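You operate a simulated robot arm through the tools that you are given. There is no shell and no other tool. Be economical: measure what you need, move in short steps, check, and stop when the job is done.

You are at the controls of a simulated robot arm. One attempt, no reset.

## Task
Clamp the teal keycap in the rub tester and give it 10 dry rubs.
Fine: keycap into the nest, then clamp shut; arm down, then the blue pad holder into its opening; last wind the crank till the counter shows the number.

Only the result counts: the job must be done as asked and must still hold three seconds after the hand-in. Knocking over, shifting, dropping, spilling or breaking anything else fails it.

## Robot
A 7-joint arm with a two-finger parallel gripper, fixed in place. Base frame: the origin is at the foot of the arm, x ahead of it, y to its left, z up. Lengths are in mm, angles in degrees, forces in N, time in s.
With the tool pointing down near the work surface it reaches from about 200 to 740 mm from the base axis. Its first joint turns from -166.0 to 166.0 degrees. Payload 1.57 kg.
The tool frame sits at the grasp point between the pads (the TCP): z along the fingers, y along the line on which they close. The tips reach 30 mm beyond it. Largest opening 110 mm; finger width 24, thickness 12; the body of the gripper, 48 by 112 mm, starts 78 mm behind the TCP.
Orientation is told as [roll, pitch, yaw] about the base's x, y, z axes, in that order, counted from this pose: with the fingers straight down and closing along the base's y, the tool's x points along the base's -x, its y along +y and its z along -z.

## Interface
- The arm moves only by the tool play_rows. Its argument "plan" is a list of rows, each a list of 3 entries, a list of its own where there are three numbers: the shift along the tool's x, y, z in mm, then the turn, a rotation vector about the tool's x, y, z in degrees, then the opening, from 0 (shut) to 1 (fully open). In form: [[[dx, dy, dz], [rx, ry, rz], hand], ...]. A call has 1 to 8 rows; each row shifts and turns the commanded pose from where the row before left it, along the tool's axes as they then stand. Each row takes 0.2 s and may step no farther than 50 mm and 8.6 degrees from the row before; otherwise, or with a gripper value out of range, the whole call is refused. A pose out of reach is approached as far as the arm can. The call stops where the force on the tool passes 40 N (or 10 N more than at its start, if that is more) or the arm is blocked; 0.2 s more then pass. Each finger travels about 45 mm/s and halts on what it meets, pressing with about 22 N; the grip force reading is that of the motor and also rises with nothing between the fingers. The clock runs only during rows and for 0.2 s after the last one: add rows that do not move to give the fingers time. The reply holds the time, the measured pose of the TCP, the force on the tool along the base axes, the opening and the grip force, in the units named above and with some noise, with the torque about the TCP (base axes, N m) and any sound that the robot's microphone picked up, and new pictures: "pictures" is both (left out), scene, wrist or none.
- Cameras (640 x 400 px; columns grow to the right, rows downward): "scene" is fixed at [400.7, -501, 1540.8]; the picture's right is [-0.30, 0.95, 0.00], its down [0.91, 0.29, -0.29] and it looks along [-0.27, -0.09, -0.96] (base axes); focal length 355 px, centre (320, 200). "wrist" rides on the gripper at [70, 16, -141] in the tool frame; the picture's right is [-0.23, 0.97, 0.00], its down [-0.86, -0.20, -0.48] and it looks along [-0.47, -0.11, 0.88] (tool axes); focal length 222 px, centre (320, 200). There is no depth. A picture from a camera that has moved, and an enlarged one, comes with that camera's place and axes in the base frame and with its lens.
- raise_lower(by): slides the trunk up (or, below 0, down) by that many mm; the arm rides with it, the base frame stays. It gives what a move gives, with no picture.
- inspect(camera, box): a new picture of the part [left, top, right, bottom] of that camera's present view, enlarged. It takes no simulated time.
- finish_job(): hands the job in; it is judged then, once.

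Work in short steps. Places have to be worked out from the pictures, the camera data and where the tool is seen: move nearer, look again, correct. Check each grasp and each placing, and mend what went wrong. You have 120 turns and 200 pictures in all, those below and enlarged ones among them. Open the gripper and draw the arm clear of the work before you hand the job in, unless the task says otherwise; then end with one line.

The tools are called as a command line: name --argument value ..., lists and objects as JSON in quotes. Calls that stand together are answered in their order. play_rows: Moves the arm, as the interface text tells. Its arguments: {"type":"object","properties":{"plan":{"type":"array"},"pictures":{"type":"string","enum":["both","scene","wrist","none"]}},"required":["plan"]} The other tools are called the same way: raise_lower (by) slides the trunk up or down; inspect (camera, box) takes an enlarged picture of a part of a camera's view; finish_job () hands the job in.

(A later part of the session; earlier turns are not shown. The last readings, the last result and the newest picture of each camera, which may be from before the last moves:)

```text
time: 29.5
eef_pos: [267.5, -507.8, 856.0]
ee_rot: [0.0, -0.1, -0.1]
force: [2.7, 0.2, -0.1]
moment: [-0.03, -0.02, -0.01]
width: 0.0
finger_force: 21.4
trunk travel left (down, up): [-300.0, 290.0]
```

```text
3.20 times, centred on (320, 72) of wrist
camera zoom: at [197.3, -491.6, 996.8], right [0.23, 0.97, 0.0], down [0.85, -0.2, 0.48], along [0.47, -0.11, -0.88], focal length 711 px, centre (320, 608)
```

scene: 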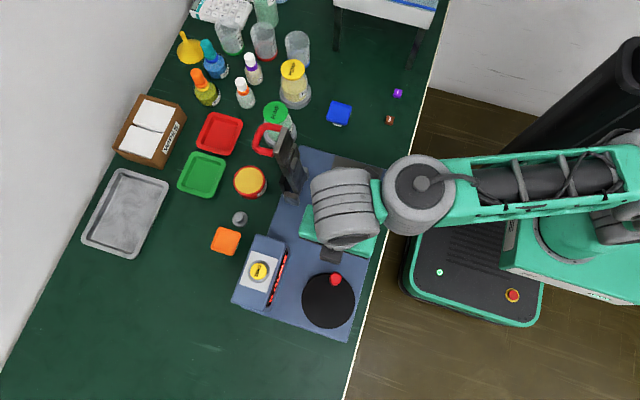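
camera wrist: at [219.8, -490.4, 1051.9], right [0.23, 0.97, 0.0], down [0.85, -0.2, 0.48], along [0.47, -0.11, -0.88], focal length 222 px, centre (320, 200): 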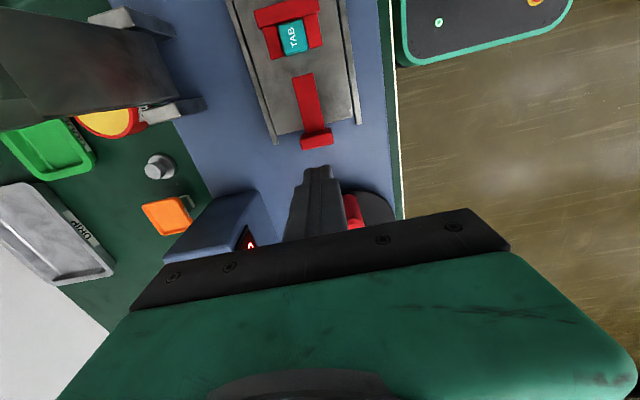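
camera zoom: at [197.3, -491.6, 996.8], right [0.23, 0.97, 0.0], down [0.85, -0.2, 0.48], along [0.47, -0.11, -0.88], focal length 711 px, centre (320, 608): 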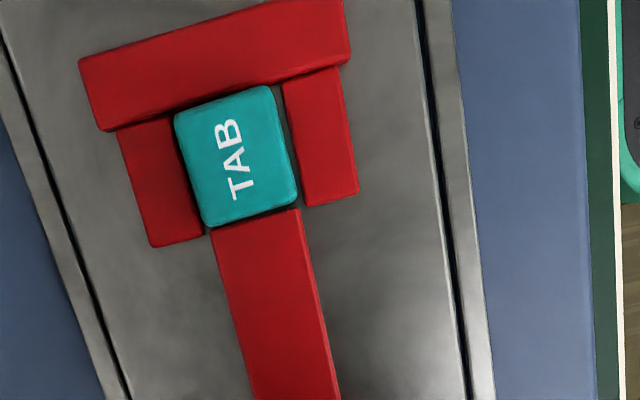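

The stem now touches the keycap and the keycap is up against the bar. I press a little more to clamp firmly.

play_rows --plan '[[[1.5, 0, 0], [0, 0, 0], 0], [[1.5, 0, 0], [0, 0, 0], 0], [[1.5, 0, 0], [0, 0, 0], 0]]' --pictures "none"

inspect --camera "wrist" --box '[220, 10, 420, 135]'

```text
time: 30.3
eef_pos: [264.5, -507.7, 854.7]
ee_rot: [-0.1, -0.1, -0.1]
force: [8.5, -2.3, 2.6]
moment: [-0.01, -0.04, 0.05]
width: 0.0
finger_force: 21.3
trunk travel left (down, up): [-300.0, 290.0]
```

```text
3.20 times, centred on (320, 72) of wrist
camera zoom: at [193.2, -491.3, 996.6], right [0.23, 0.97, 0.0], down [0.85, -0.2, 0.48], along [0.47, -0.11, -0.88], focal length 711 px, centre (320, 608)
```

zoom: 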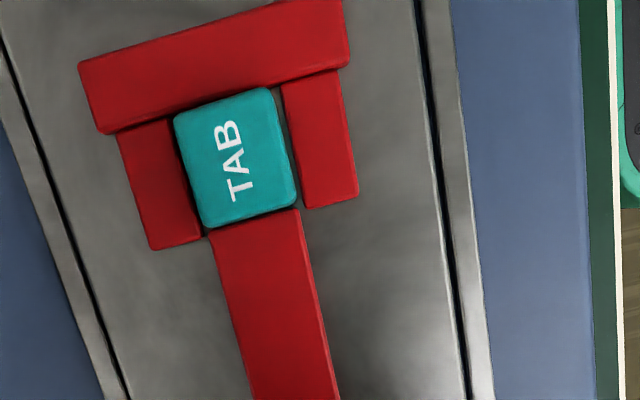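

It is clamped (the carriage even gave a little along its travel). I back off, lift, and check the whole view.

play_rows --plan '[[[-15, 0, 0], [0, 0, 0], 0], [[-8, 0, -10], [0, 0, 0], 0], [[0, 0, -45], [0, 0, 0], 0], [[30, 0, -40], [0, 0, 0], 0], [[45, 0, 0], [0, 0, 0], 0], [[45, 0, 0], [0, 0, 0], 0]]' --pictures "wrist"

inspect --camera "wrist" --box '[240, 120, 420, 232]'

inspect --camera "scene" --box '[220, 180, 400, 340]'

```text
time: 31.7
eef_pos: [165.0, -505.3, 948.4]
ee_rot: [0.0, -0.1, -0.1]
force: [1.0, 0.8, -0.4]
moment: [0.03, 0.03, -0.01]
width: 0.2
finger_force: 21.1
trunk travel left (down, up): [-300.0, 290.0]
camera wrist: at [96.3, -490.9, 1090.1], right [0.23, 0.97, 0.0], down [0.85, -0.2, 0.48], along [0.47, -0.11, -0.88], focal length 222 px, centre (320, 200)
```

wrist: 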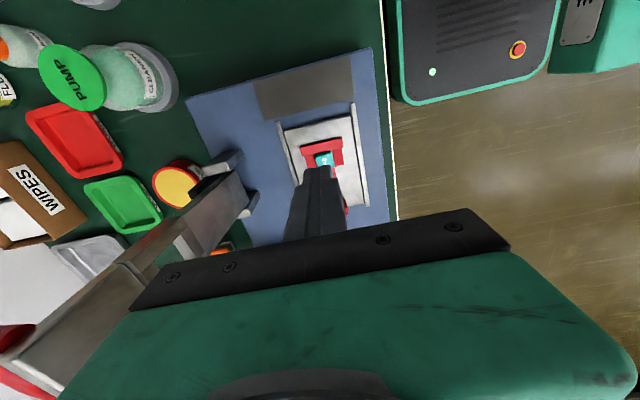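

```text
3.56 times, centred on (330, 176) of wrist
camera zoom: at [96.3, -490.9, 1090.1], right [0.23, 0.97, 0.0], down [0.85, -0.2, 0.48], along [0.47, -0.11, -0.88], focal length 790 px, centre (284, 285)
```

zoom: 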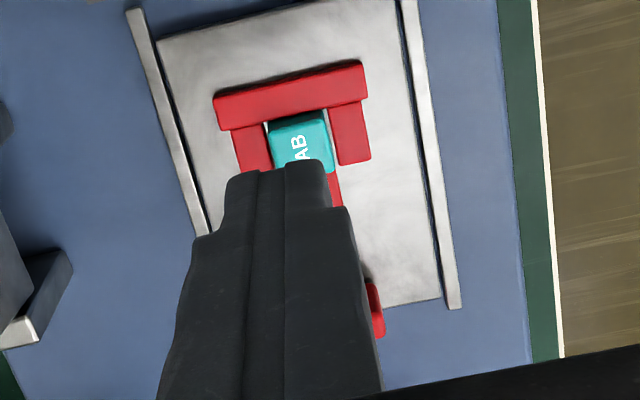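

```text
2.50 times, centred on (310, 260) of scene
camera zoom: at [400.7, -501.0, 1540.8], right [-0.3, 0.95, 0.0], down [0.91, 0.29, -0.29], along [-0.27, -0.09, -0.96], focal length 888 px, centre (345, 50)
```

zoom: 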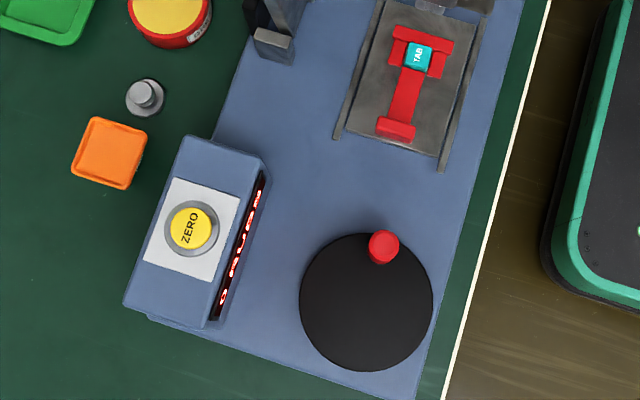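

The clamp is closed with its handle at the plate's end. Now I study the raised rub arm and its red handle.

inspect --camera "scene" --box '[230, 100, 330, 215]'

play_rows --plan '[[[45, 5, -15], [0, 0, 0], 0], [[45, 5, -15], [0, 0, 0], 0], [[45, 5, -15], [0, 0, 0], 0], [[30, 5, -15], [0, 0, 0], 0]]' --pictures "wrist"

```text
3.48 times, centred on (280, 158) of scene
camera zoom: at [400.7, -501.0, 1540.8], right [-0.3, 0.95, 0.0], down [0.91, 0.29, -0.29], along [-0.27, -0.09, -0.96], focal length 1236 px, centre (459, 348)
```

zoom: 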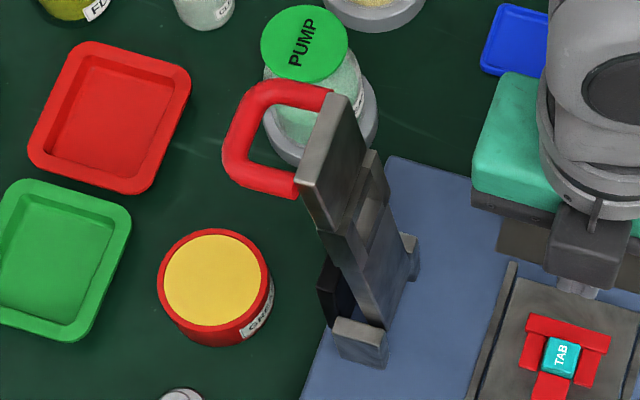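

```text
time: 32.7
eef_pos: [1.4, -486.1, 1009.6]
ee_rot: [0.0, -0.1, 0.0]
force: [0.0, -0.1, -0.1]
moment: [0.01, 0.03, 0.03]
width: 0.1
finger_force: 21.7
trunk travel left (down, up): [-300.0, 290.0]
camera wrist: at [-68.8, -471.0, 1150.6], right [0.23, 0.97, 0.0], down [0.85, -0.2, 0.48], along [0.47, -0.11, -0.88], focal length 222 px, centre (320, 200)
```

wrist: 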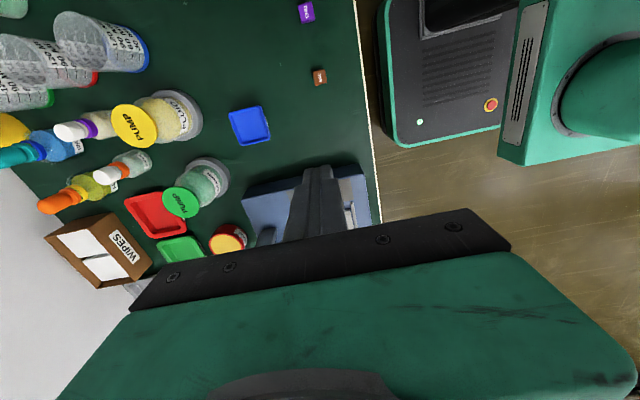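

The arm leans slightly back; its red loop handle sticks out toward -y at the top, with the loop's bar along x, near (188, -672, 1036). I raise and move the wrist camera closer for a better fix.

play_rows --plan '[[[0, 0, -45], [0, 0, 0], 0.1], [[-20, -30, -30], [0, 0, 0], 0.3], [[-30, -38, -5], [0, 0, 0], 0.5], [[-20, -45, 0], [0, 0, 0], 0.5], [[-20, -45, 0], [0, 0, 0], 0.5]]' --pictures "both"

```text
time: 33.9
eef_pos: [85.0, -566.2, 1040.1]
ee_rot: [-0.2, -0.1, 0.0]
force: [0.2, 0.7, -0.1]
moment: [-0.03, -0.05, -0.01]
width: 54.9
finger_force: 0.1
out of reach, approached as far as the arm can: row 3, 4, 5
trunk travel left (down, up): [-300.0, 290.0]
camera wrist: at [13.6, -549.9, 1182.3], right [0.23, 0.97, 0.0], down [0.85, -0.2, 0.48], along [0.47, -0.11, -0.88], focal length 222 px, centre (320, 200)
```

scene: 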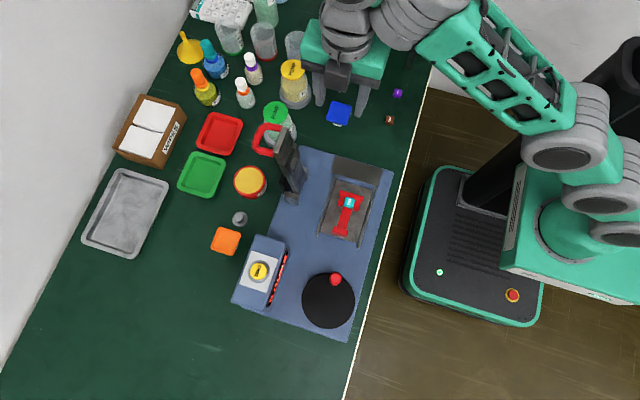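
wrist: 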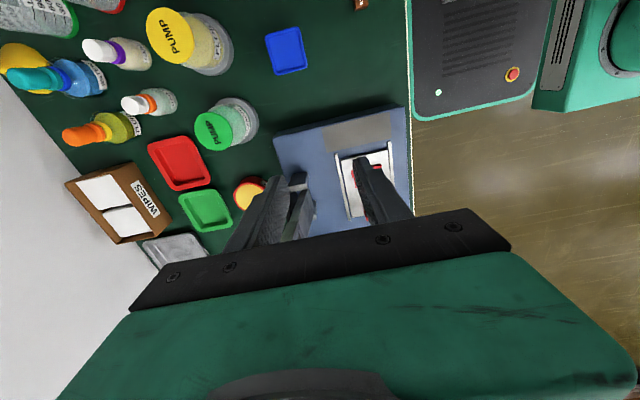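

I hit the arm's reach limit at this height, so I raise the trunk by 180 mm and then continue.

raise_lower --by 180

play_rows --plan '[[[-10, -10, 45], [0, 0, 0], 0.5], [[-20, -40, 20], [0, 0, 0], 0.5], [[-20, -40, 0], [0, 0, 0], 0.5]]' --pictures "both"

```text
time: 35.9
eef_pos: [83.6, -566.2, 1219.3]
ee_rot: [0.1, 0.0, -0.1]
force: [-0.2, -0.7, -0.4]
moment: [0.02, -0.03, -0.01]
width: 55.3
finger_force: 0.0
trunk travel left (down, up): [-480.0, 110.0]
```

```text
time: 36.7
eef_pos: [121.3, -612.8, 1139.9]
ee_rot: [0.1, -0.1, -0.1]
force: [-0.1, -0.8, 0.2]
moment: [0.02, -0.01, -0.02]
width: 55.3
finger_force: 0.0
out of reach, approached as far as the arm can: row 2, 3
trunk travel left (down, up): [-480.0, 110.0]
camera wrist: at [51.3, -596.7, 1281.1], right [0.23, 0.97, 0.0], down [0.85, -0.2, 0.48], along [0.47, -0.11, -0.88], focal length 222 px, centre (320, 200)
```

scene: 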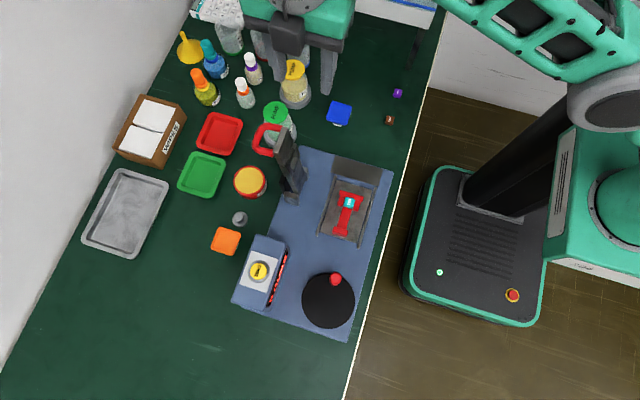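
wrist: 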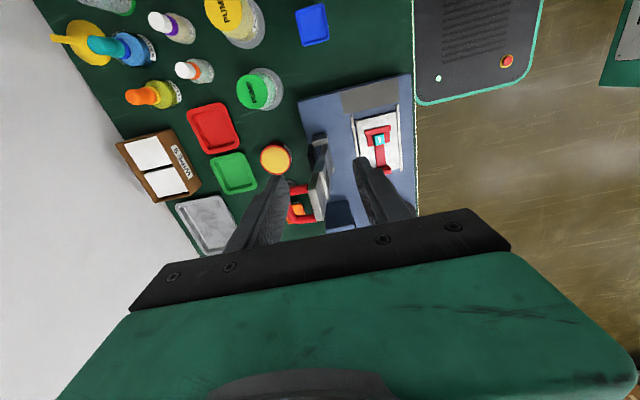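

The handle and arm top are visible now; enlarging.

inspect --camera "wrist" --box '[250, 120, 400, 240]'

```text
3.33 times, centred on (325, 180) of wrist
camera zoom: at [51.3, -596.7, 1281.1], right [0.23, 0.97, 0.0], down [0.85, -0.2, 0.48], along [0.47, -0.11, -0.88], focal length 740 px, centre (303, 267)
```

zoom: 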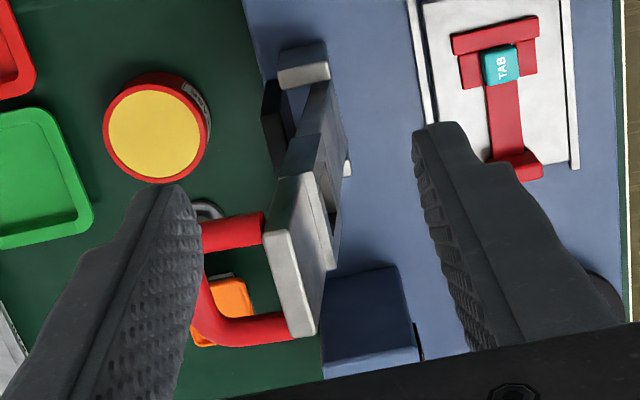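

Leg attachments triangulate to x = 164 and 208, y = -639, z = 1035; the bar is near y = -672 and the hinge near y = -620, z about 835. I raise the trunk fully for reach, then hover over the handle with the hand open so the fingers straddle handle and arm.

raise_lower --by 110

play_rows --plan '[[[0, 0, 45], [0, 0, 0], 1], [[0, 0, 45], [0, 0, 0], 1], [[0, 0, 40], [0, 0, 0], 1], [[-35, -15, 0], [0, 0, 0], 1], [[-30, -20, 0], [0, 0, 0], 1]]' --pictures "both"

```text
time: 38.1
eef_pos: [121.8, -610.9, 1248.8]
ee_rot: [0.0, -0.1, -0.1]
force: [1.1, -0.6, 0.0]
moment: [-0.01, 0.01, -0.03]
width: 55.0
finger_force: 0.0
trunk travel left (down, up): [-590.0, 0.0]
```

```text
time: 39.3
eef_pos: [187.6, -647.2, 1119.3]
ee_rot: [-0.1, 0.0, -0.2]
force: [0.1, -0.1, 0.2]
moment: [0.02, 0.02, -0.02]
width: 110.2
finger_force: 0.1
trunk travel left (down, up): [-590.0, 0.0]
camera wrist: at [117.2, -631.3, 1262.5], right [0.23, 0.97, 0.0], down [0.85, -0.2, 0.48], along [0.47, -0.11, -0.88], focal length 222 px, centre (320, 200)
```

scene: 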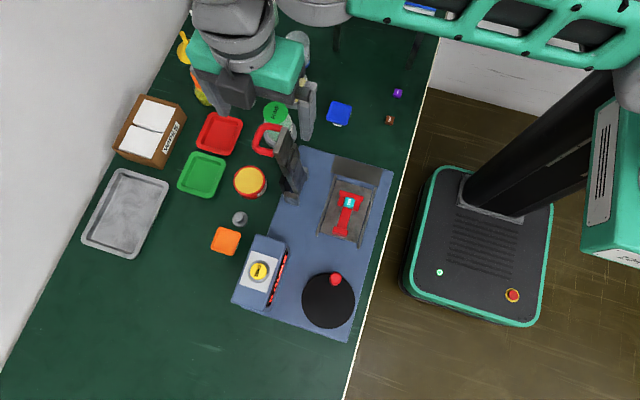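
wrist: 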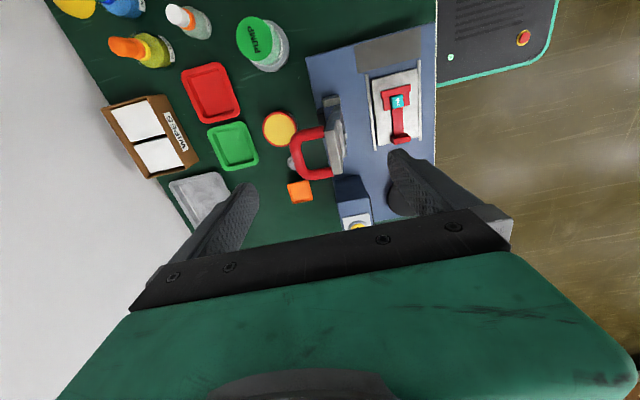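

The handle (bar y about -667, arm front about -622) is centred between the open fingers. I descend so the tips pass below the handle bar.

play_rows --plan '[[[3, 0, 25], [0, 0, 0], 1], [[0, 0, 25], [0, 0, 0], 1], [[0, 0, 20], [0, 0, 0], 1]]' --pictures "wrist"

inspect --camera "wrist" --box '[220, 80, 440, 220]'

```text
time: 40.1
eef_pos: [183.0, -646.8, 1049.4]
ee_rot: [-0.1, 0.0, -0.1]
force: [0.2, 0.9, 0.1]
moment: [0.02, 0.01, 0.0]
width: 110.1
finger_force: 0.0
trunk travel left (down, up): [-590.0, 0.0]
camera wrist: at [112.9, -630.5, 1192.1], right [0.23, 0.97, 0.0], down [0.85, -0.2, 0.48], along [0.47, -0.11, -0.88], focal length 222 px, centre (320, 200)
```

wrist: 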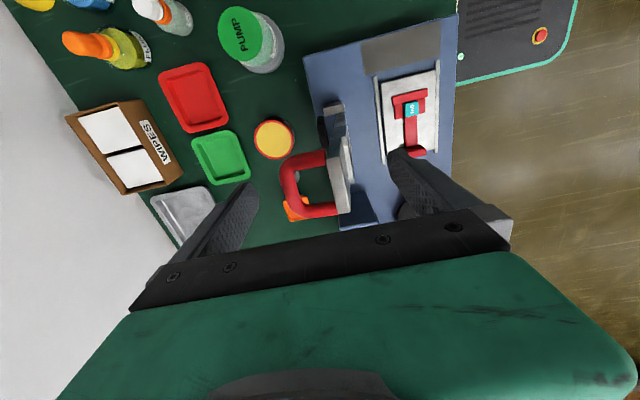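

```text
2.86 times, centred on (330, 150) of wrist
camera zoom: at [112.9, -630.5, 1192.1], right [0.23, 0.97, 0.0], down [0.85, -0.2, 0.48], along [0.47, -0.11, -0.88], focal length 635 px, centre (291, 343)
```

zoom: 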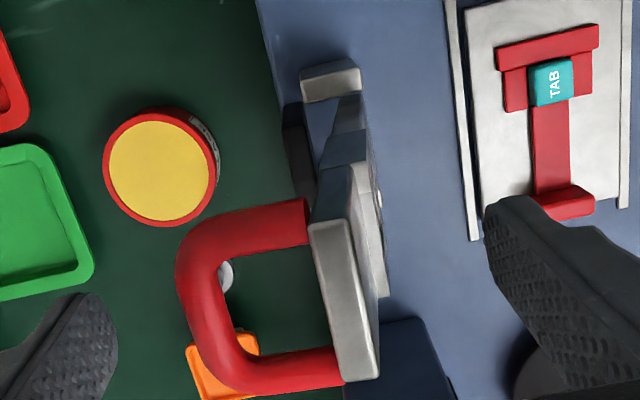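

Everything straddled properly. I narrow the opening a little and begin pulling toward +y.

play_rows --plan '[[[-2, 0, 0], [0, 0, 0], 0.8], [[0, 8, 0], [0, 0, 0], 0.8], [[0, 8, 0], [0, 0, 0], 0.8], [[0, 8, 0], [0, 0, 0], 0.8], [[0, 8, 0], [0, 0, 0], 0.8], [[0, 8, 0], [0, 0, 0], 0.8]]' --pictures "wrist"

```text
time: 41.5
eef_pos: [185.5, -607.8, 1048.9]
ee_rot: [-0.1, -0.1, -0.1]
force: [-0.2, -0.4, -0.1]
moment: [0.03, -0.02, 0.0]
width: 87.9
finger_force: 0.1
trunk travel left (down, up): [-590.0, 0.0]
camera wrist: at [115.5, -590.9, 1192.3], right [0.23, 0.97, 0.0], down [0.85, -0.2, 0.48], along [0.47, -0.11, -0.88], focal length 222 px, centre (320, 200)
```

wrist: 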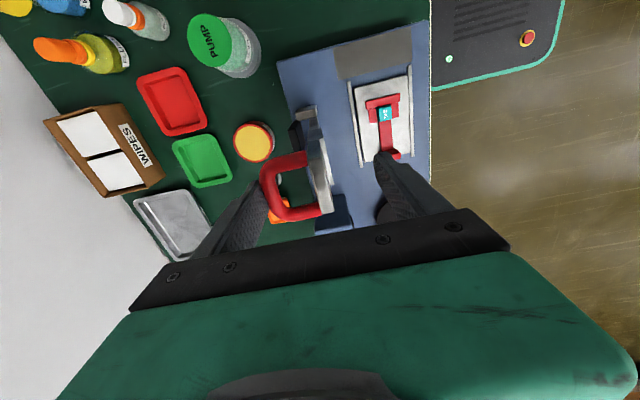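

The rear finger is moving the handle with little force. I continue along the arc.

play_rows --plan '[[[0, 12, 0], [0, 0, 0], 0.8], [[0, 12, 0], [0, 0, 0], 0.8], [[0, 12, 0], [0, 0, 0], 0.8], [[0, 12, 0], [0, 0, 0], 0.8], [[0, 12, 0], [0, 0, 0], 0.8], [[0, 12, 3], [0, 0, 0], 0.8]]' --pictures "both"

```text
time: 42.9
eef_pos: [187.3, -534.3, 1045.8]
ee_rot: [0.0, -0.1, -0.1]
force: [-0.2, -0.2, -0.5]
moment: [0.02, -0.04, 0.01]
width: 87.9
finger_force: 0.0
trunk travel left (down, up): [-590.0, 0.0]
camera wrist: at [116.3, -518.4, 1189.0], right [0.23, 0.97, 0.0], down [0.85, -0.2, 0.48], along [0.47, -0.11, -0.88], focal length 222 px, centre (320, 200)
```

scene: 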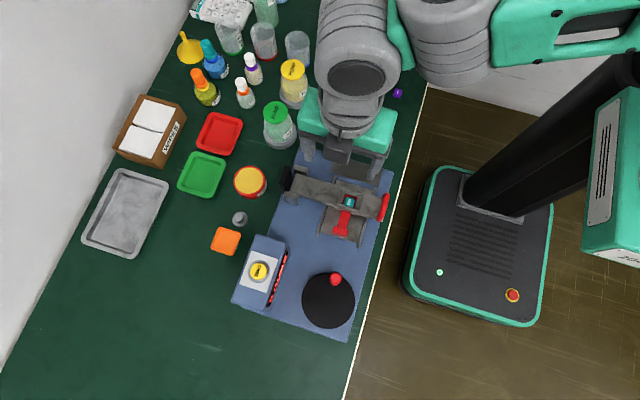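
wrist: 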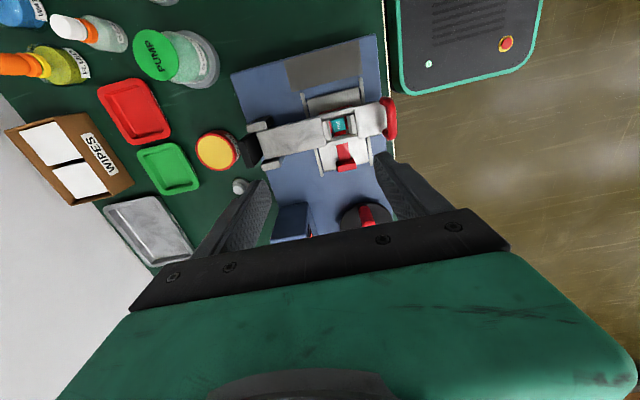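

The arm has swung down over the nest, with the keycap showing through its opening. I check closely.

inspect --camera "wrist" --box '[230, 70, 410, 182]'

inspect --camera "scene" --box '[270, 150, 400, 250]'

```text
3.56 times, centred on (320, 126) of wrist
camera zoom: at [116.3, -518.4, 1189.0], right [0.23, 0.97, 0.0], down [0.85, -0.2, 0.48], along [0.47, -0.11, -0.88], focal length 790 px, centre (320, 463)
```

zoom: 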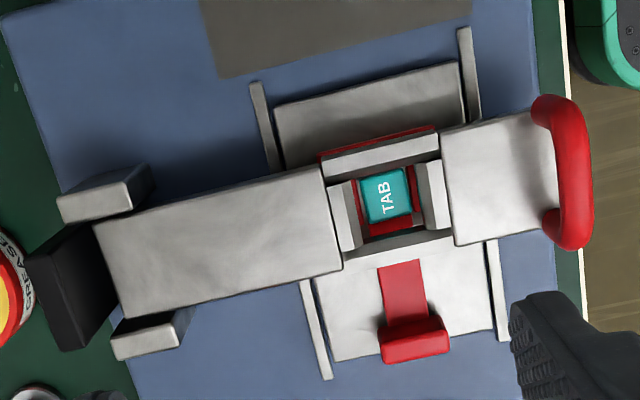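

```text
4.00 times, centred on (335, 200) of scene
camera zoom: at [400.7, -501.0, 1540.8], right [-0.3, 0.95, 0.0], down [0.91, 0.29, -0.29], along [-0.27, -0.09, -0.96], focal length 1421 px, centre (260, 200)
```

zoom: 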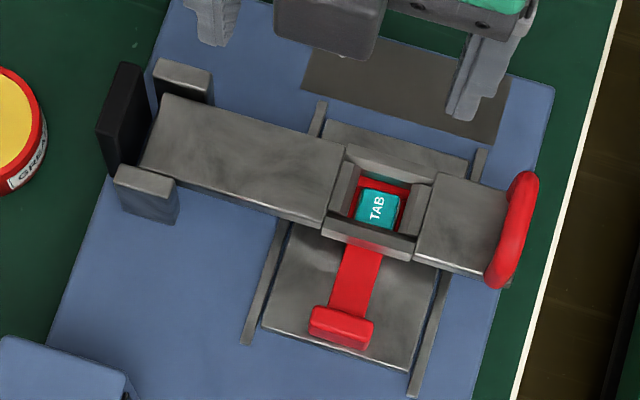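

The arm is down and the keycap visible through the pocket (pocket centre about (181, -505)). Now I move to the blue pad holder, which I compute at about (-27, -600), about 52 mm square, axis-aligned.

play_rows --plan '[[[45, 0, 0], [0, 0, 0], 0.8], [[45, 0, 10], [0, 0, 0], 0.8], [[45, -5, 15], [0, 0, 0], 0.8], [[45, -10, 15], [0, 0, 0], 0.8], [[40, -15, 20], [0, 0, 0], 0.8], [[10, -15, 40], [0, 0, 0], 0.8], [[0, -10, 40], [0, 0, 0], 0.8]]' --pictures "both"

inspect --camera "wrist" --box '[210, 100, 410, 225]'

```text
time: 44.5
eef_pos: [-43.8, -589.2, 906.6]
ee_rot: [-0.1, -0.1, -0.2]
force: [-0.4, -0.1, 0.1]
moment: [0.01, 0.02, 0.0]
width: 87.9
finger_force: 0.1
trunk travel left (down, up): [-590.0, 0.0]
camera wrist: at [-114.6, -573.3, 1049.0], right [0.23, 0.97, 0.0], down [0.85, -0.2, 0.48], along [0.47, -0.11, -0.88], focal length 222 px, centre (320, 200)
```

scene: 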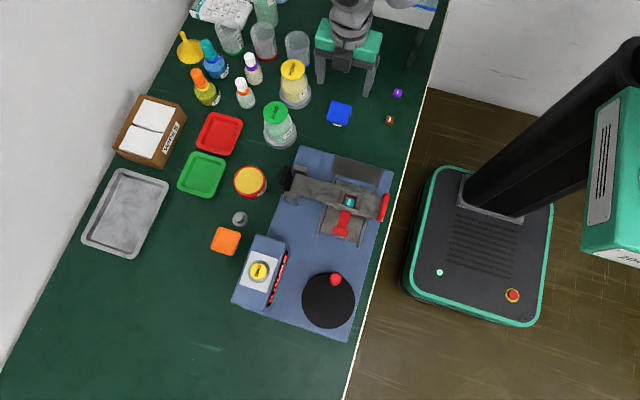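
wrist: 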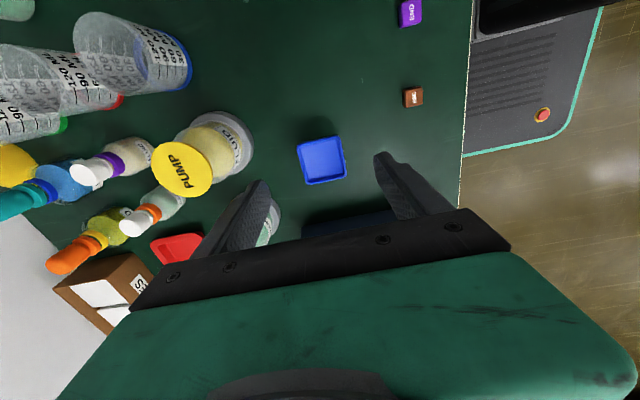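

```text
3.20 times, centred on (310, 162) of wrist
camera zoom: at [-114.6, -573.3, 1049.0], right [0.23, 0.97, 0.0], down [0.85, -0.2, 0.48], along [0.47, -0.11, -0.88], focal length 711 px, centre (352, 320)
```

zoom: 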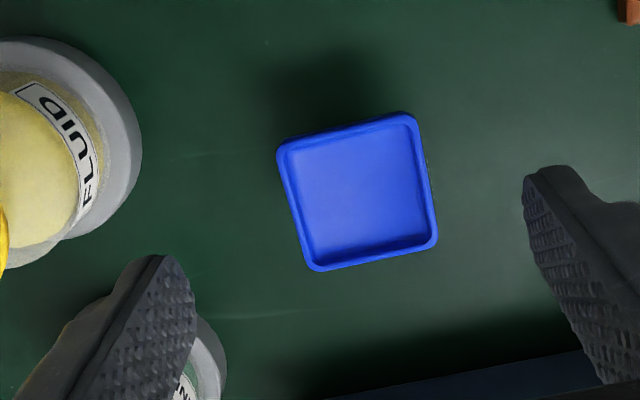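

It looks like a shallow square cap; I need a side view to see its underside and pad. I back off in -x and pitch the hand so the camera looks more horizontally.

play_rows --plan '[[[40, 5, 0], [0, -8, 0], 0.8], [[40, 5, 0], [0, -8, 0], 0.8], [[30, 0, 10], [0, -8, 0], 0.8], [[0, 0, 10], [0, -8, 0], 0.8], [[0, 0, 0], [0, -8, 0], 0.8]]' --pictures "wrist"

```text
time: 45.5
eef_pos: [-153.8, -530.0, 870.4]
ee_rot: [-1.3, -27.3, 1.4]
force: [6.5, -5.6, 0.7]
moment: [0.66, 0.74, 0.79]
width: 87.8
finger_force: 0.0
out of reach, approached as far as the arm can: row 3, 4
trunk travel left (down, up): [-590.0, 0.0]
stopped in row 4: the force on the tool passed its limit at 71 N (the readings are from after the stop); the commanded pose is now the measured one
camera wrist: at [-281.4, -514.2, 965.1], right [0.19, 0.98, 0.08], down [0.54, -0.17, 0.82], along [0.82, -0.11, -0.56], focal length 222 px, centre (320, 200)
```

wrist: 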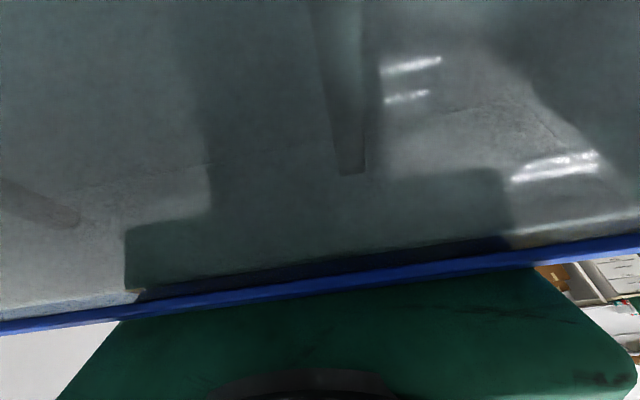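

The gripper body bumped the shelf behind at -x. I retreat toward +x straight away and level the hand.

play_rows --plan '[[[-35, 0, 18], [0, 0, 0], 0.8], [[-36, 0, 19], [0, 7, 0], 0.8], [[-20, 0, 4], [0, 7, 0], 0.8], [[-10, 0, 0], [0, 7, 0], 0.8], [[0, 0, -10], [0, 6.3, 0], 0.8]]' --pictures "both"

```text
time: 46.7
eef_pos: [-46.3, -526.7, 886.8]
ee_rot: [-1.2, 0.1, 0.8]
force: [-0.3, 0.6, -0.6]
moment: [0.03, -0.03, 0.01]
width: 87.8
finger_force: 0.0
trunk travel left (down, up): [-590.0, 0.0]
camera wrist: at [-116.1, -508.8, 1028.5], right [0.21, 0.98, -0.02], down [0.86, -0.18, 0.48], along [0.47, -0.12, -0.88], focal length 222 px, centre (320, 200)
```

scene: 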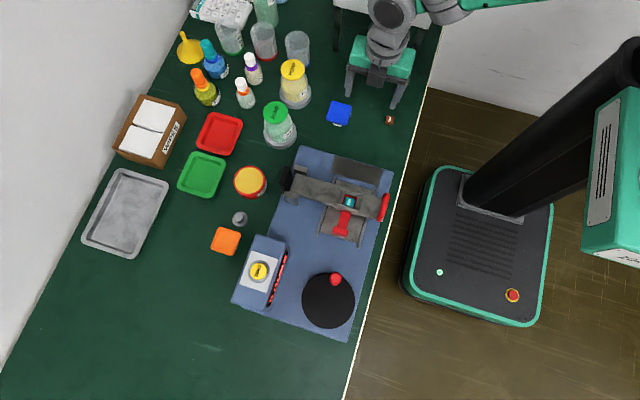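
wrist: 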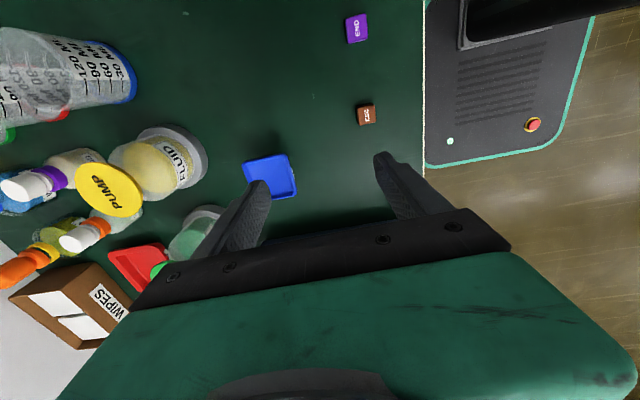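

Nothing on the bench appears disturbed. I zoom on the holder from this more sideways view, and on the shelf and the orange item for comparison.

inspect --camera "wrist" --box '[220, 130, 330, 210]'

inspect --camera "scene" --box '[190, 190, 300, 290]'

inspect --camera "scene" --box '[300, 0, 440, 140]'

```text
5.00 times, centred on (275, 170) of wrist
camera zoom: at [-116.1, -508.8, 1028.5], right [0.21, 0.98, -0.02], down [0.86, -0.18, 0.48], along [0.47, -0.12, -0.88], focal length 1111 px, centre (545, 350)
```

zoom: 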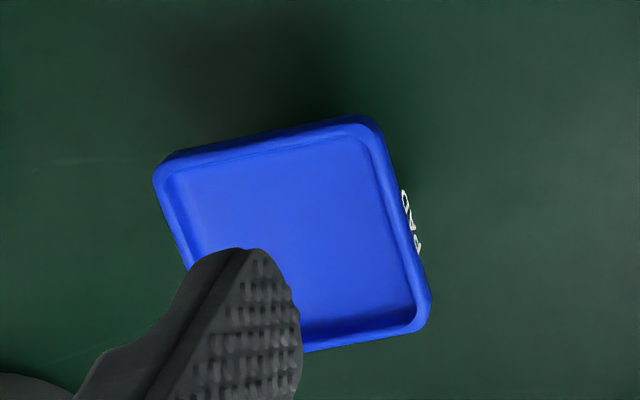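

```text
4.00 times, centred on (245, 240) of scene
camera zoom: at [400.7, -501.0, 1540.8], right [-0.3, 0.95, 0.0], down [0.91, 0.29, -0.29], along [-0.27, -0.09, -0.96], focal length 1421 px, centre (620, 40)
```

zoom: 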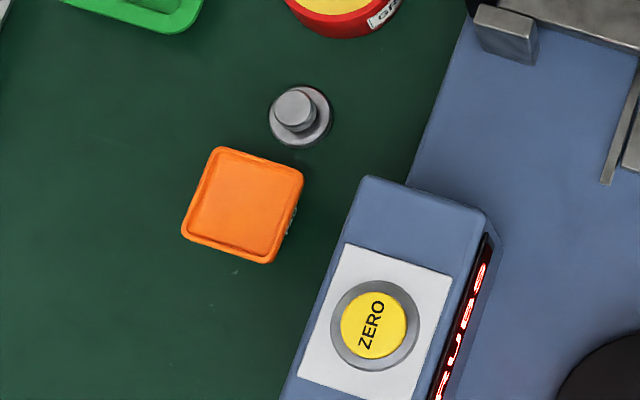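

```text
2.86 times, centred on (370, 70) of scene
camera zoom: at [400.7, -501.0, 1540.8], right [-0.3, 0.95, 0.0], down [0.91, 0.29, -0.29], along [-0.27, -0.09, -0.96], focal length 1015 px, centre (177, 571)
```

zoom: 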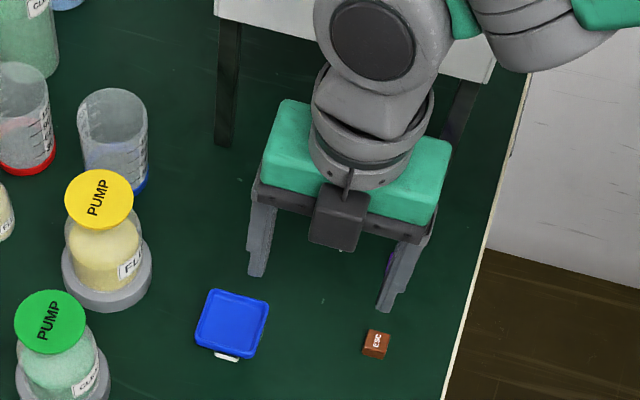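

I rotate the hand toward yaw -90 (camera on the +y side looking -y) to see the holder's side.

play_rows --plan '[[[-20, 30, 0], [0, 0, 8.5], 0.8], [[0, 20, 0], [0, 0, 8.5], 0.8], [[0, 0, 0], [0, 0, 8.5], 0.8], [[0, 0, 0], [0, 0, 8.5], 0.8], [[0, 0, 0], [0, 0, 8.5], 0.8], [[0, 0, 0], [0, 0, 8.5], 0.8], [[0, 0, 0], [0, 0, 8.5], 0.8], [[0, 0, 0], [0, 0, 8.5], 0.8]]' --pictures "none"

play_rows --plan '[[[0, 0, 0], [0, 0, 8.5], 0.8], [[0, 0, 0], [0, 0, 8.5], 0.8], [[0, 0, 0], [0, 0, 5.8], 0.8], [[0, 0, 0], [0, -8, 0], 0.8], [[0, 0, 0], [0, -8, 0], 0.8], [[0, 0, 0], [0, -8, 0], 0.8], [[0, 0, 0], [0, -8, 0], 0.8]]' --pictures "wrist"

```text
time: 48.5
eef_pos: [-23.7, -477.5, 884.2]
ee_rot: [-0.4, -1.1, -67.3]
force: [0.4, 0.1, -0.4]
moment: [0.01, 0.0, 0.0]
width: 87.9
finger_force: 0.1
trunk travel left (down, up): [-590.0, 0.0]
```

```text
time: 50.1
eef_pos: [-23.3, -476.9, 884.5]
ee_rot: [0.1, -33.3, -90.1]
force: [0.3, -0.1, -0.2]
moment: [0.02, 0.0, 0.04]
width: 88.2
finger_force: 0.1
trunk travel left (down, up): [-590.0, 0.0]
camera wrist: at [-7.9, -341.4, 966.3], right [0.97, -0.19, 0.13], down [-0.2, -0.45, 0.87], along [-0.11, -0.87, -0.48], focal length 222 px, centre (320, 200)
```

wrist: 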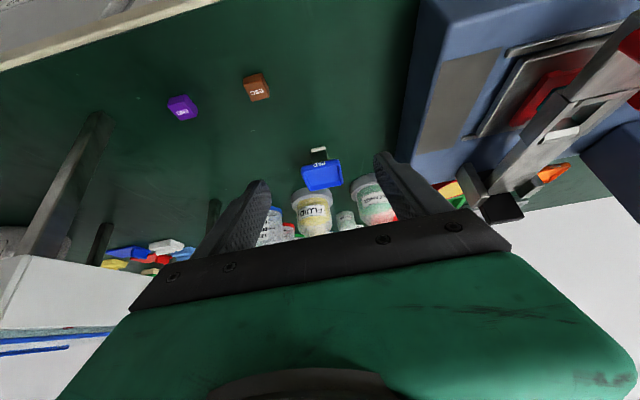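

Now I have a side view (upside down). Enlarging the holder and the machine.

inspect --camera "wrist" --box '[280, 135, 370, 200]'

inspect --camera "wrist" --box '[400, 0, 640, 220]'

```text
6.15 times, centred on (325, 168) of wrist
camera zoom: at [-7.9, -341.4, 966.3], right [0.97, -0.19, 0.13], down [-0.2, -0.45, 0.87], along [-0.11, -0.87, -0.48], focal length 1367 px, centre (289, 400)
```

zoom: 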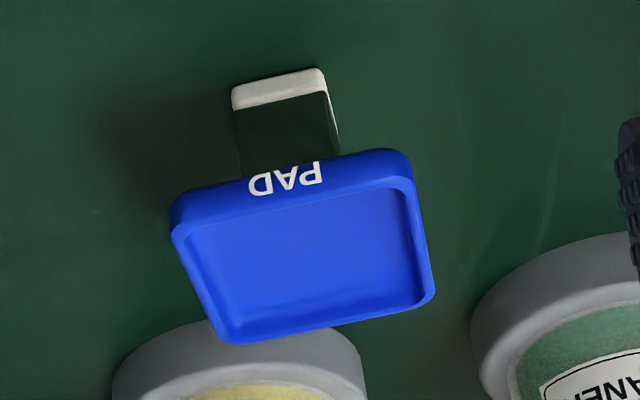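

```text
1.82 times, centred on (520, 110) of wrist
camera zoom: at [-7.9, -341.4, 966.3], right [0.97, -0.19, 0.13], down [-0.2, -0.45, 0.87], along [-0.11, -0.87, -0.48], focal length 404 px, centre (-44, 364)
```

zoom: 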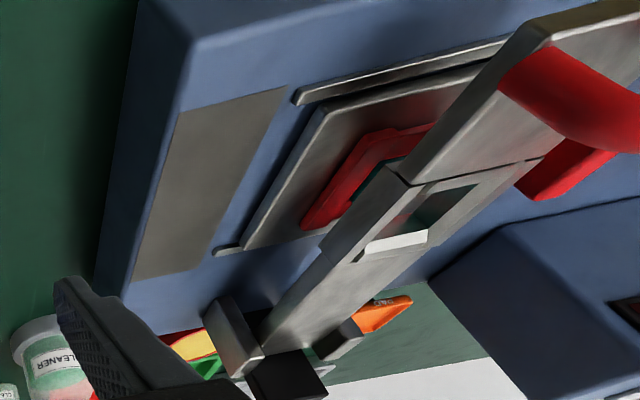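

The holder is a blue head (about 51 mm) on a 21 mm stem with a white pad beneath; top near z 788. With the hand at yaw -90 I can grip the head along x, which also clears the rub arm later. I level the hand and go above the holder (-28, -592).

play_rows --plan '[[[0, 0, 0], [0, 8, 0], 0.8], [[0, 0, 0], [0, 8, 0], 0.8], [[0, 0, 0], [0, 8, 0], 0.8], [[0, 0, 0], [0, 8.6, 0], 0.8], [[-40, -5, 0], [0, 0, 0], 0.8], [[-40, 0, 0], [0, 0, 0], 0.8], [[-35, 0, 10], [0, 0, 0], 0.8]]' --pictures "wrist"

inspect --camera "wrist" --box '[220, 90, 420, 215]'

```text
time: 51.7
eef_pos: [-28.7, -592.7, 876.4]
ee_rot: [0.0, -0.6, -90.1]
force: [0.3, -0.2, 0.5]
moment: [0.03, -0.01, 0.01]
width: 88.0
finger_force: 0.0
trunk travel left (down, up): [-590.0, 0.0]
camera wrist: at [-12.8, -522.7, 1018.2], right [0.97, -0.23, 0.0], down [-0.2, -0.85, 0.49], along [-0.11, -0.47, -0.87], focal length 222 px, centre (320, 200)
```

wrist: 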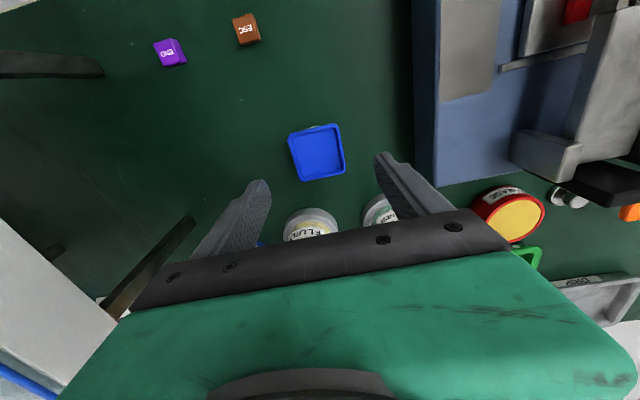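

```text
3.20 times, centred on (320, 152) of wrist
camera zoom: at [-12.8, -522.7, 1018.2], right [0.97, -0.23, 0.0], down [-0.2, -0.85, 0.49], along [-0.11, -0.47, -0.87], focal length 711 px, centre (320, 352)
```

zoom: 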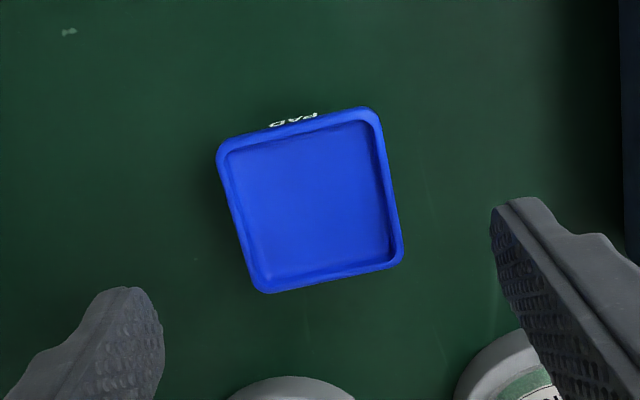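

Centre is about (-31.5, -591). I correct and descend in steps.

play_rows --plan '[[[1.5, -2.5, 30], [0, 0.6, 0], 0.75], [[0, 0, 25], [0, 0, 0], 0.7]]' --pictures "none"

inspect --camera "wrist" --box '[220, 90, 420, 215]'

```text
time: 52.3
eef_pos: [-32.7, -591.3, 822.1]
ee_rot: [0.0, 0.1, -90.0]
force: [0.0, -0.4, -0.9]
moment: [0.01, -0.02, -0.01]
width: 76.8
finger_force: 0.1
trunk travel left (down, up): [-590.0, 0.0]
```

```text
3.20 times, centred on (320, 152) of wrist
camera zoom: at [-15.6, -522.5, 963.6], right [0.97, -0.23, 0.0], down [-0.2, -0.85, 0.48], along [-0.11, -0.47, -0.88], focal length 711 px, centre (320, 352)
```

zoom: 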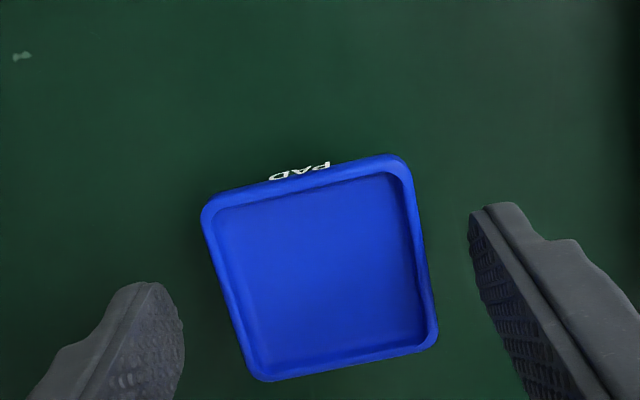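

Centred within 2 mm. I lower 17 mm and close on the head.

play_rows --plan '[[[0, 1.5, 9], [0, 0, 0], 0.65], [[0, 0, 8], [0, 0, 0], 0.6], [[0, 0, 0], [0, 0, 0], 0.5], [[0, 0, 0], [0, 0, 0], 0.35], [[0, 0, 0], [0, 0, 0], 0.35], [[0, 0, 0], [0, 0, 0], 0.35]]' --pictures "none"

inspect --camera "wrist" --box '[220, 90, 420, 215]'

```text
time: 53.7
eef_pos: [-29.0, -591.0, 803.7]
ee_rot: [0.0, -0.1, -90.0]
force: [-0.5, -1.0, 0.3]
moment: [-0.06, 0.01, 0.01]
width: 51.6
finger_force: 21.9
trunk travel left (down, up): [-590.0, 0.0]
```

```text
3.20 times, centred on (320, 152) of wrist
camera zoom: at [-13.9, -521.8, 946.7], right [0.97, -0.23, 0.0], down [-0.2, -0.86, 0.48], along [-0.11, -0.47, -0.88], focal length 711 px, centre (320, 352)
```

zoom: 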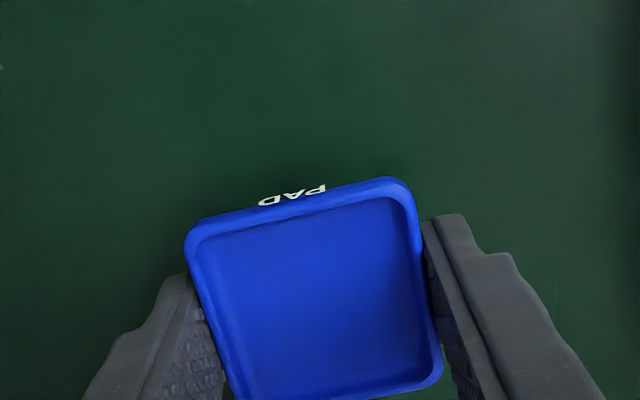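

Gripped at 51.6 mm. I lift straight up and verify.

play_rows --plan '[[[0, 0, -25], [0, 0, 0], 0.35], [[0, 0, -45], [0, 0, 0], 0.35], [[0, 0, -45], [0, 0, 0], 0.35], [[0, 0, -45], [0, 0, 0], 0.35], [[20, 25, -20], [0, 0, 0], 0.35], [[25, 40, 0], [0, 0, 0], 0.35]]' --pictures "both"

```text
time: 55.1
eef_pos: [34.3, -546.3, 986.0]
ee_rot: [0.1, 0.0, -90.0]
force: [0.1, 0.3, -1.3]
moment: [-0.02, -0.02, -0.04]
width: 51.5
finger_force: 22.0
trunk travel left (down, up): [-590.0, 0.0]
camera wrist: at [50.5, -476.0, 1126.9], right [0.97, -0.23, 0.0], down [-0.2, -0.85, 0.48], along [-0.11, -0.47, -0.88], focal length 222 px, centre (320, 200)
```

scene: 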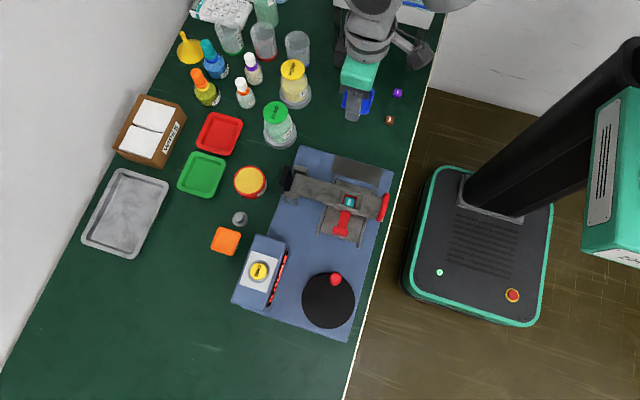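
wrist: 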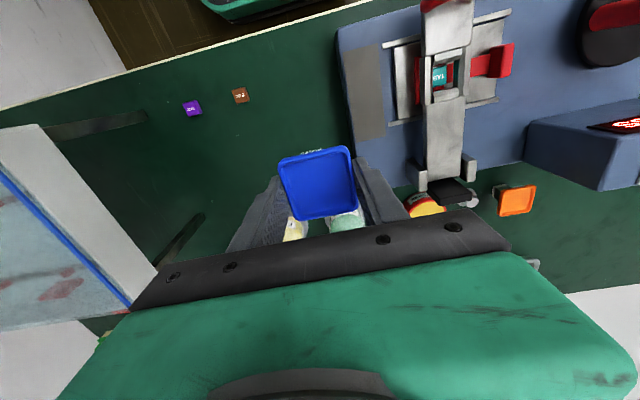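

Holder is secure. I zoom on the pocket from here to fix its position.

inspect --camera "wrist" --box '[380, 30, 530, 130]'

```text
4.00 times, centred on (455, 80) of wrist
camera zoom: at [50.5, -476.0, 1126.9], right [0.97, -0.23, 0.0], down [-0.2, -0.85, 0.48], along [-0.11, -0.47, -0.88], focal length 888 px, centre (-220, 680)
```

zoom: 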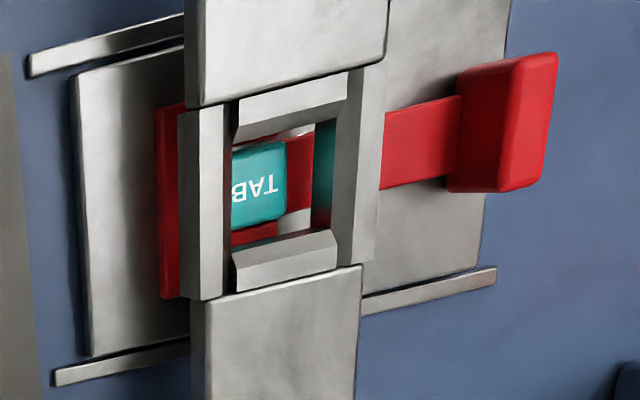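

Combining views, the pocket centre is about (182, -505), rim about z 855, opening about 28 mm for the 21 mm stem with bevelled lead-ins. I carry the holder above it.

play_rows --plan '[[[10, 40, 0], [0, 0, 0], 0.35], [[10, 40, 0], [0, 0, 0], 0.35], [[10, 38, 0], [0, 0, 0], 0.35], [[11, 30, 0], [0, 0, 0], 0.35], [[0, 0, 30], [0, 0, 0], 0.35], [[0, 0, 20], [0, 0, 0], 0.35]]' --pictures "both"

inspect --camera "wrist" --box '[220, 90, 420, 215]'

inspect --camera "scene" --box '[290, 140, 410, 240]'

```text
time: 56.5
eef_pos: [182.5, -505.7, 933.4]
ee_rot: [-0.1, 0.1, -90.0]
force: [-0.1, -0.2, -0.1]
moment: [0.01, -0.01, 0.0]
width: 51.6
finger_force: 22.4
trunk travel left (down, up): [-590.0, 0.0]
camera wrist: at [198.6, -436.1, 1075.3], right [0.97, -0.23, 0.0], down [-0.2, -0.86, 0.48], along [-0.11, -0.47, -0.88], focal length 222 px, centre (320, 200)
```

scene: 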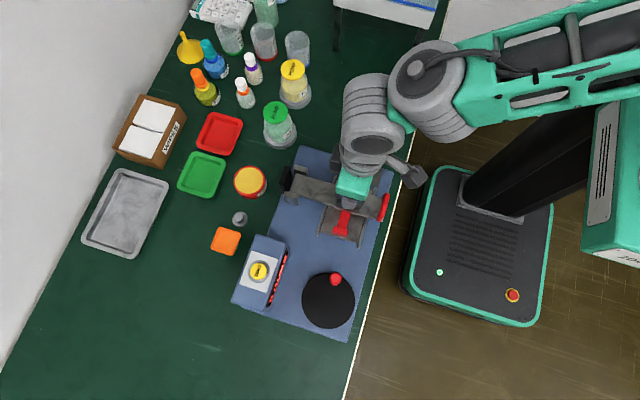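
wrist: 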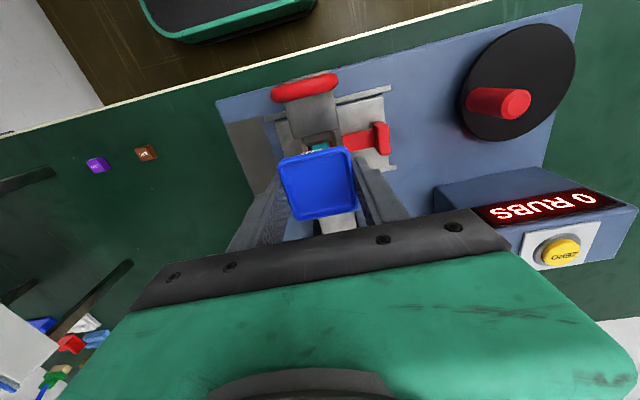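

```text
3.20 times, centred on (320, 152) of wrist
camera zoom: at [198.6, -436.1, 1075.3], right [0.97, -0.23, 0.0], down [-0.2, -0.86, 0.48], along [-0.11, -0.47, -0.88], focal length 711 px, centre (320, 352)
```

zoom: 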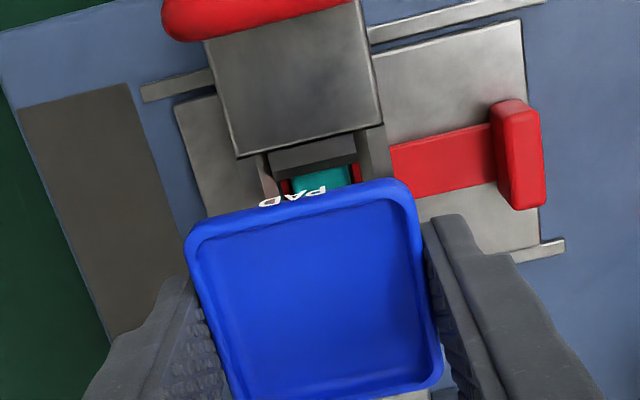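

```text
4.00 times, centred on (350, 190) of scene
camera zoom: at [400.7, -501.0, 1540.8], right [-0.3, 0.95, 0.0], down [0.91, 0.29, -0.29], along [-0.27, -0.09, -0.96], focal length 1421 px, centre (200, 240)
```

zoom: 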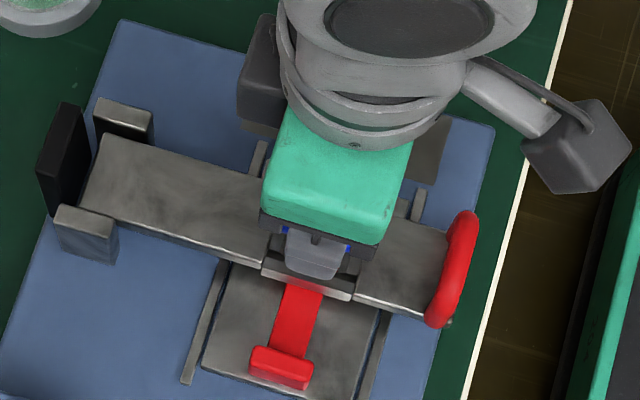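

Counter reads 0. Re-triangulating three views puts the pocket at about (185, -505.5) with its rim near z 847, so I shift +3 mm in x and lower partly.

play_rows --plan '[[[0.5, 3, 10], [0, 0, 0], 0.35], [[0, 0, 10], [0, 0, 0], 0.35]]' --pictures "none"

inspect --camera "wrist" --box '[260, 90, 380, 165]'

inspect --camera "scene" --box '[325, 180, 375, 220]'

```text
time: 57.1
eef_pos: [187.8, -504.6, 913.9]
ee_rot: [0.1, 0.0, -90.0]
force: [0.8, -0.6, -0.6]
moment: [-0.01, -0.01, 0.02]
width: 51.7
finger_force: 22.2
trunk travel left (down, up): [-590.0, 0.0]
```

```text
5.33 times, centred on (320, 128) of wrist
camera zoom: at [202.0, -435.7, 1056.0], right [0.97, -0.23, 0.0], down [-0.2, -0.86, 0.48], along [-0.11, -0.47, -0.88], focal length 1185 px, centre (320, 587)
```

zoom: 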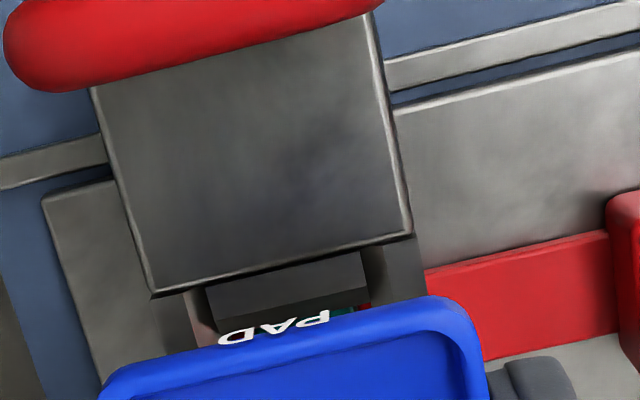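

```text
10.00 times, centred on (350, 200) of scene
camera zoom: at [400.7, -501.0, 1540.8], right [-0.3, 0.95, 0.0], down [0.91, 0.29, -0.29], along [-0.27, -0.09, -0.96], focal length 3553 px, centre (20, 200)
```

zoom: 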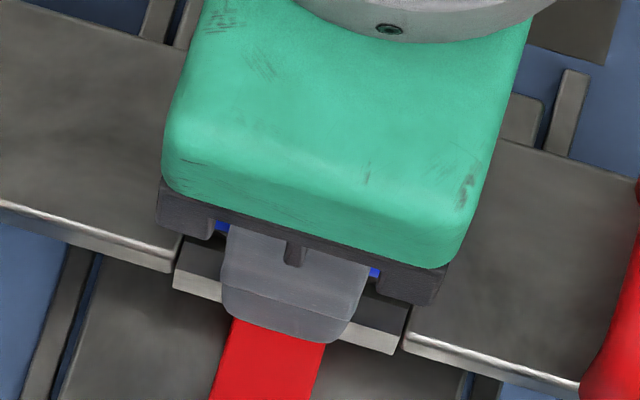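

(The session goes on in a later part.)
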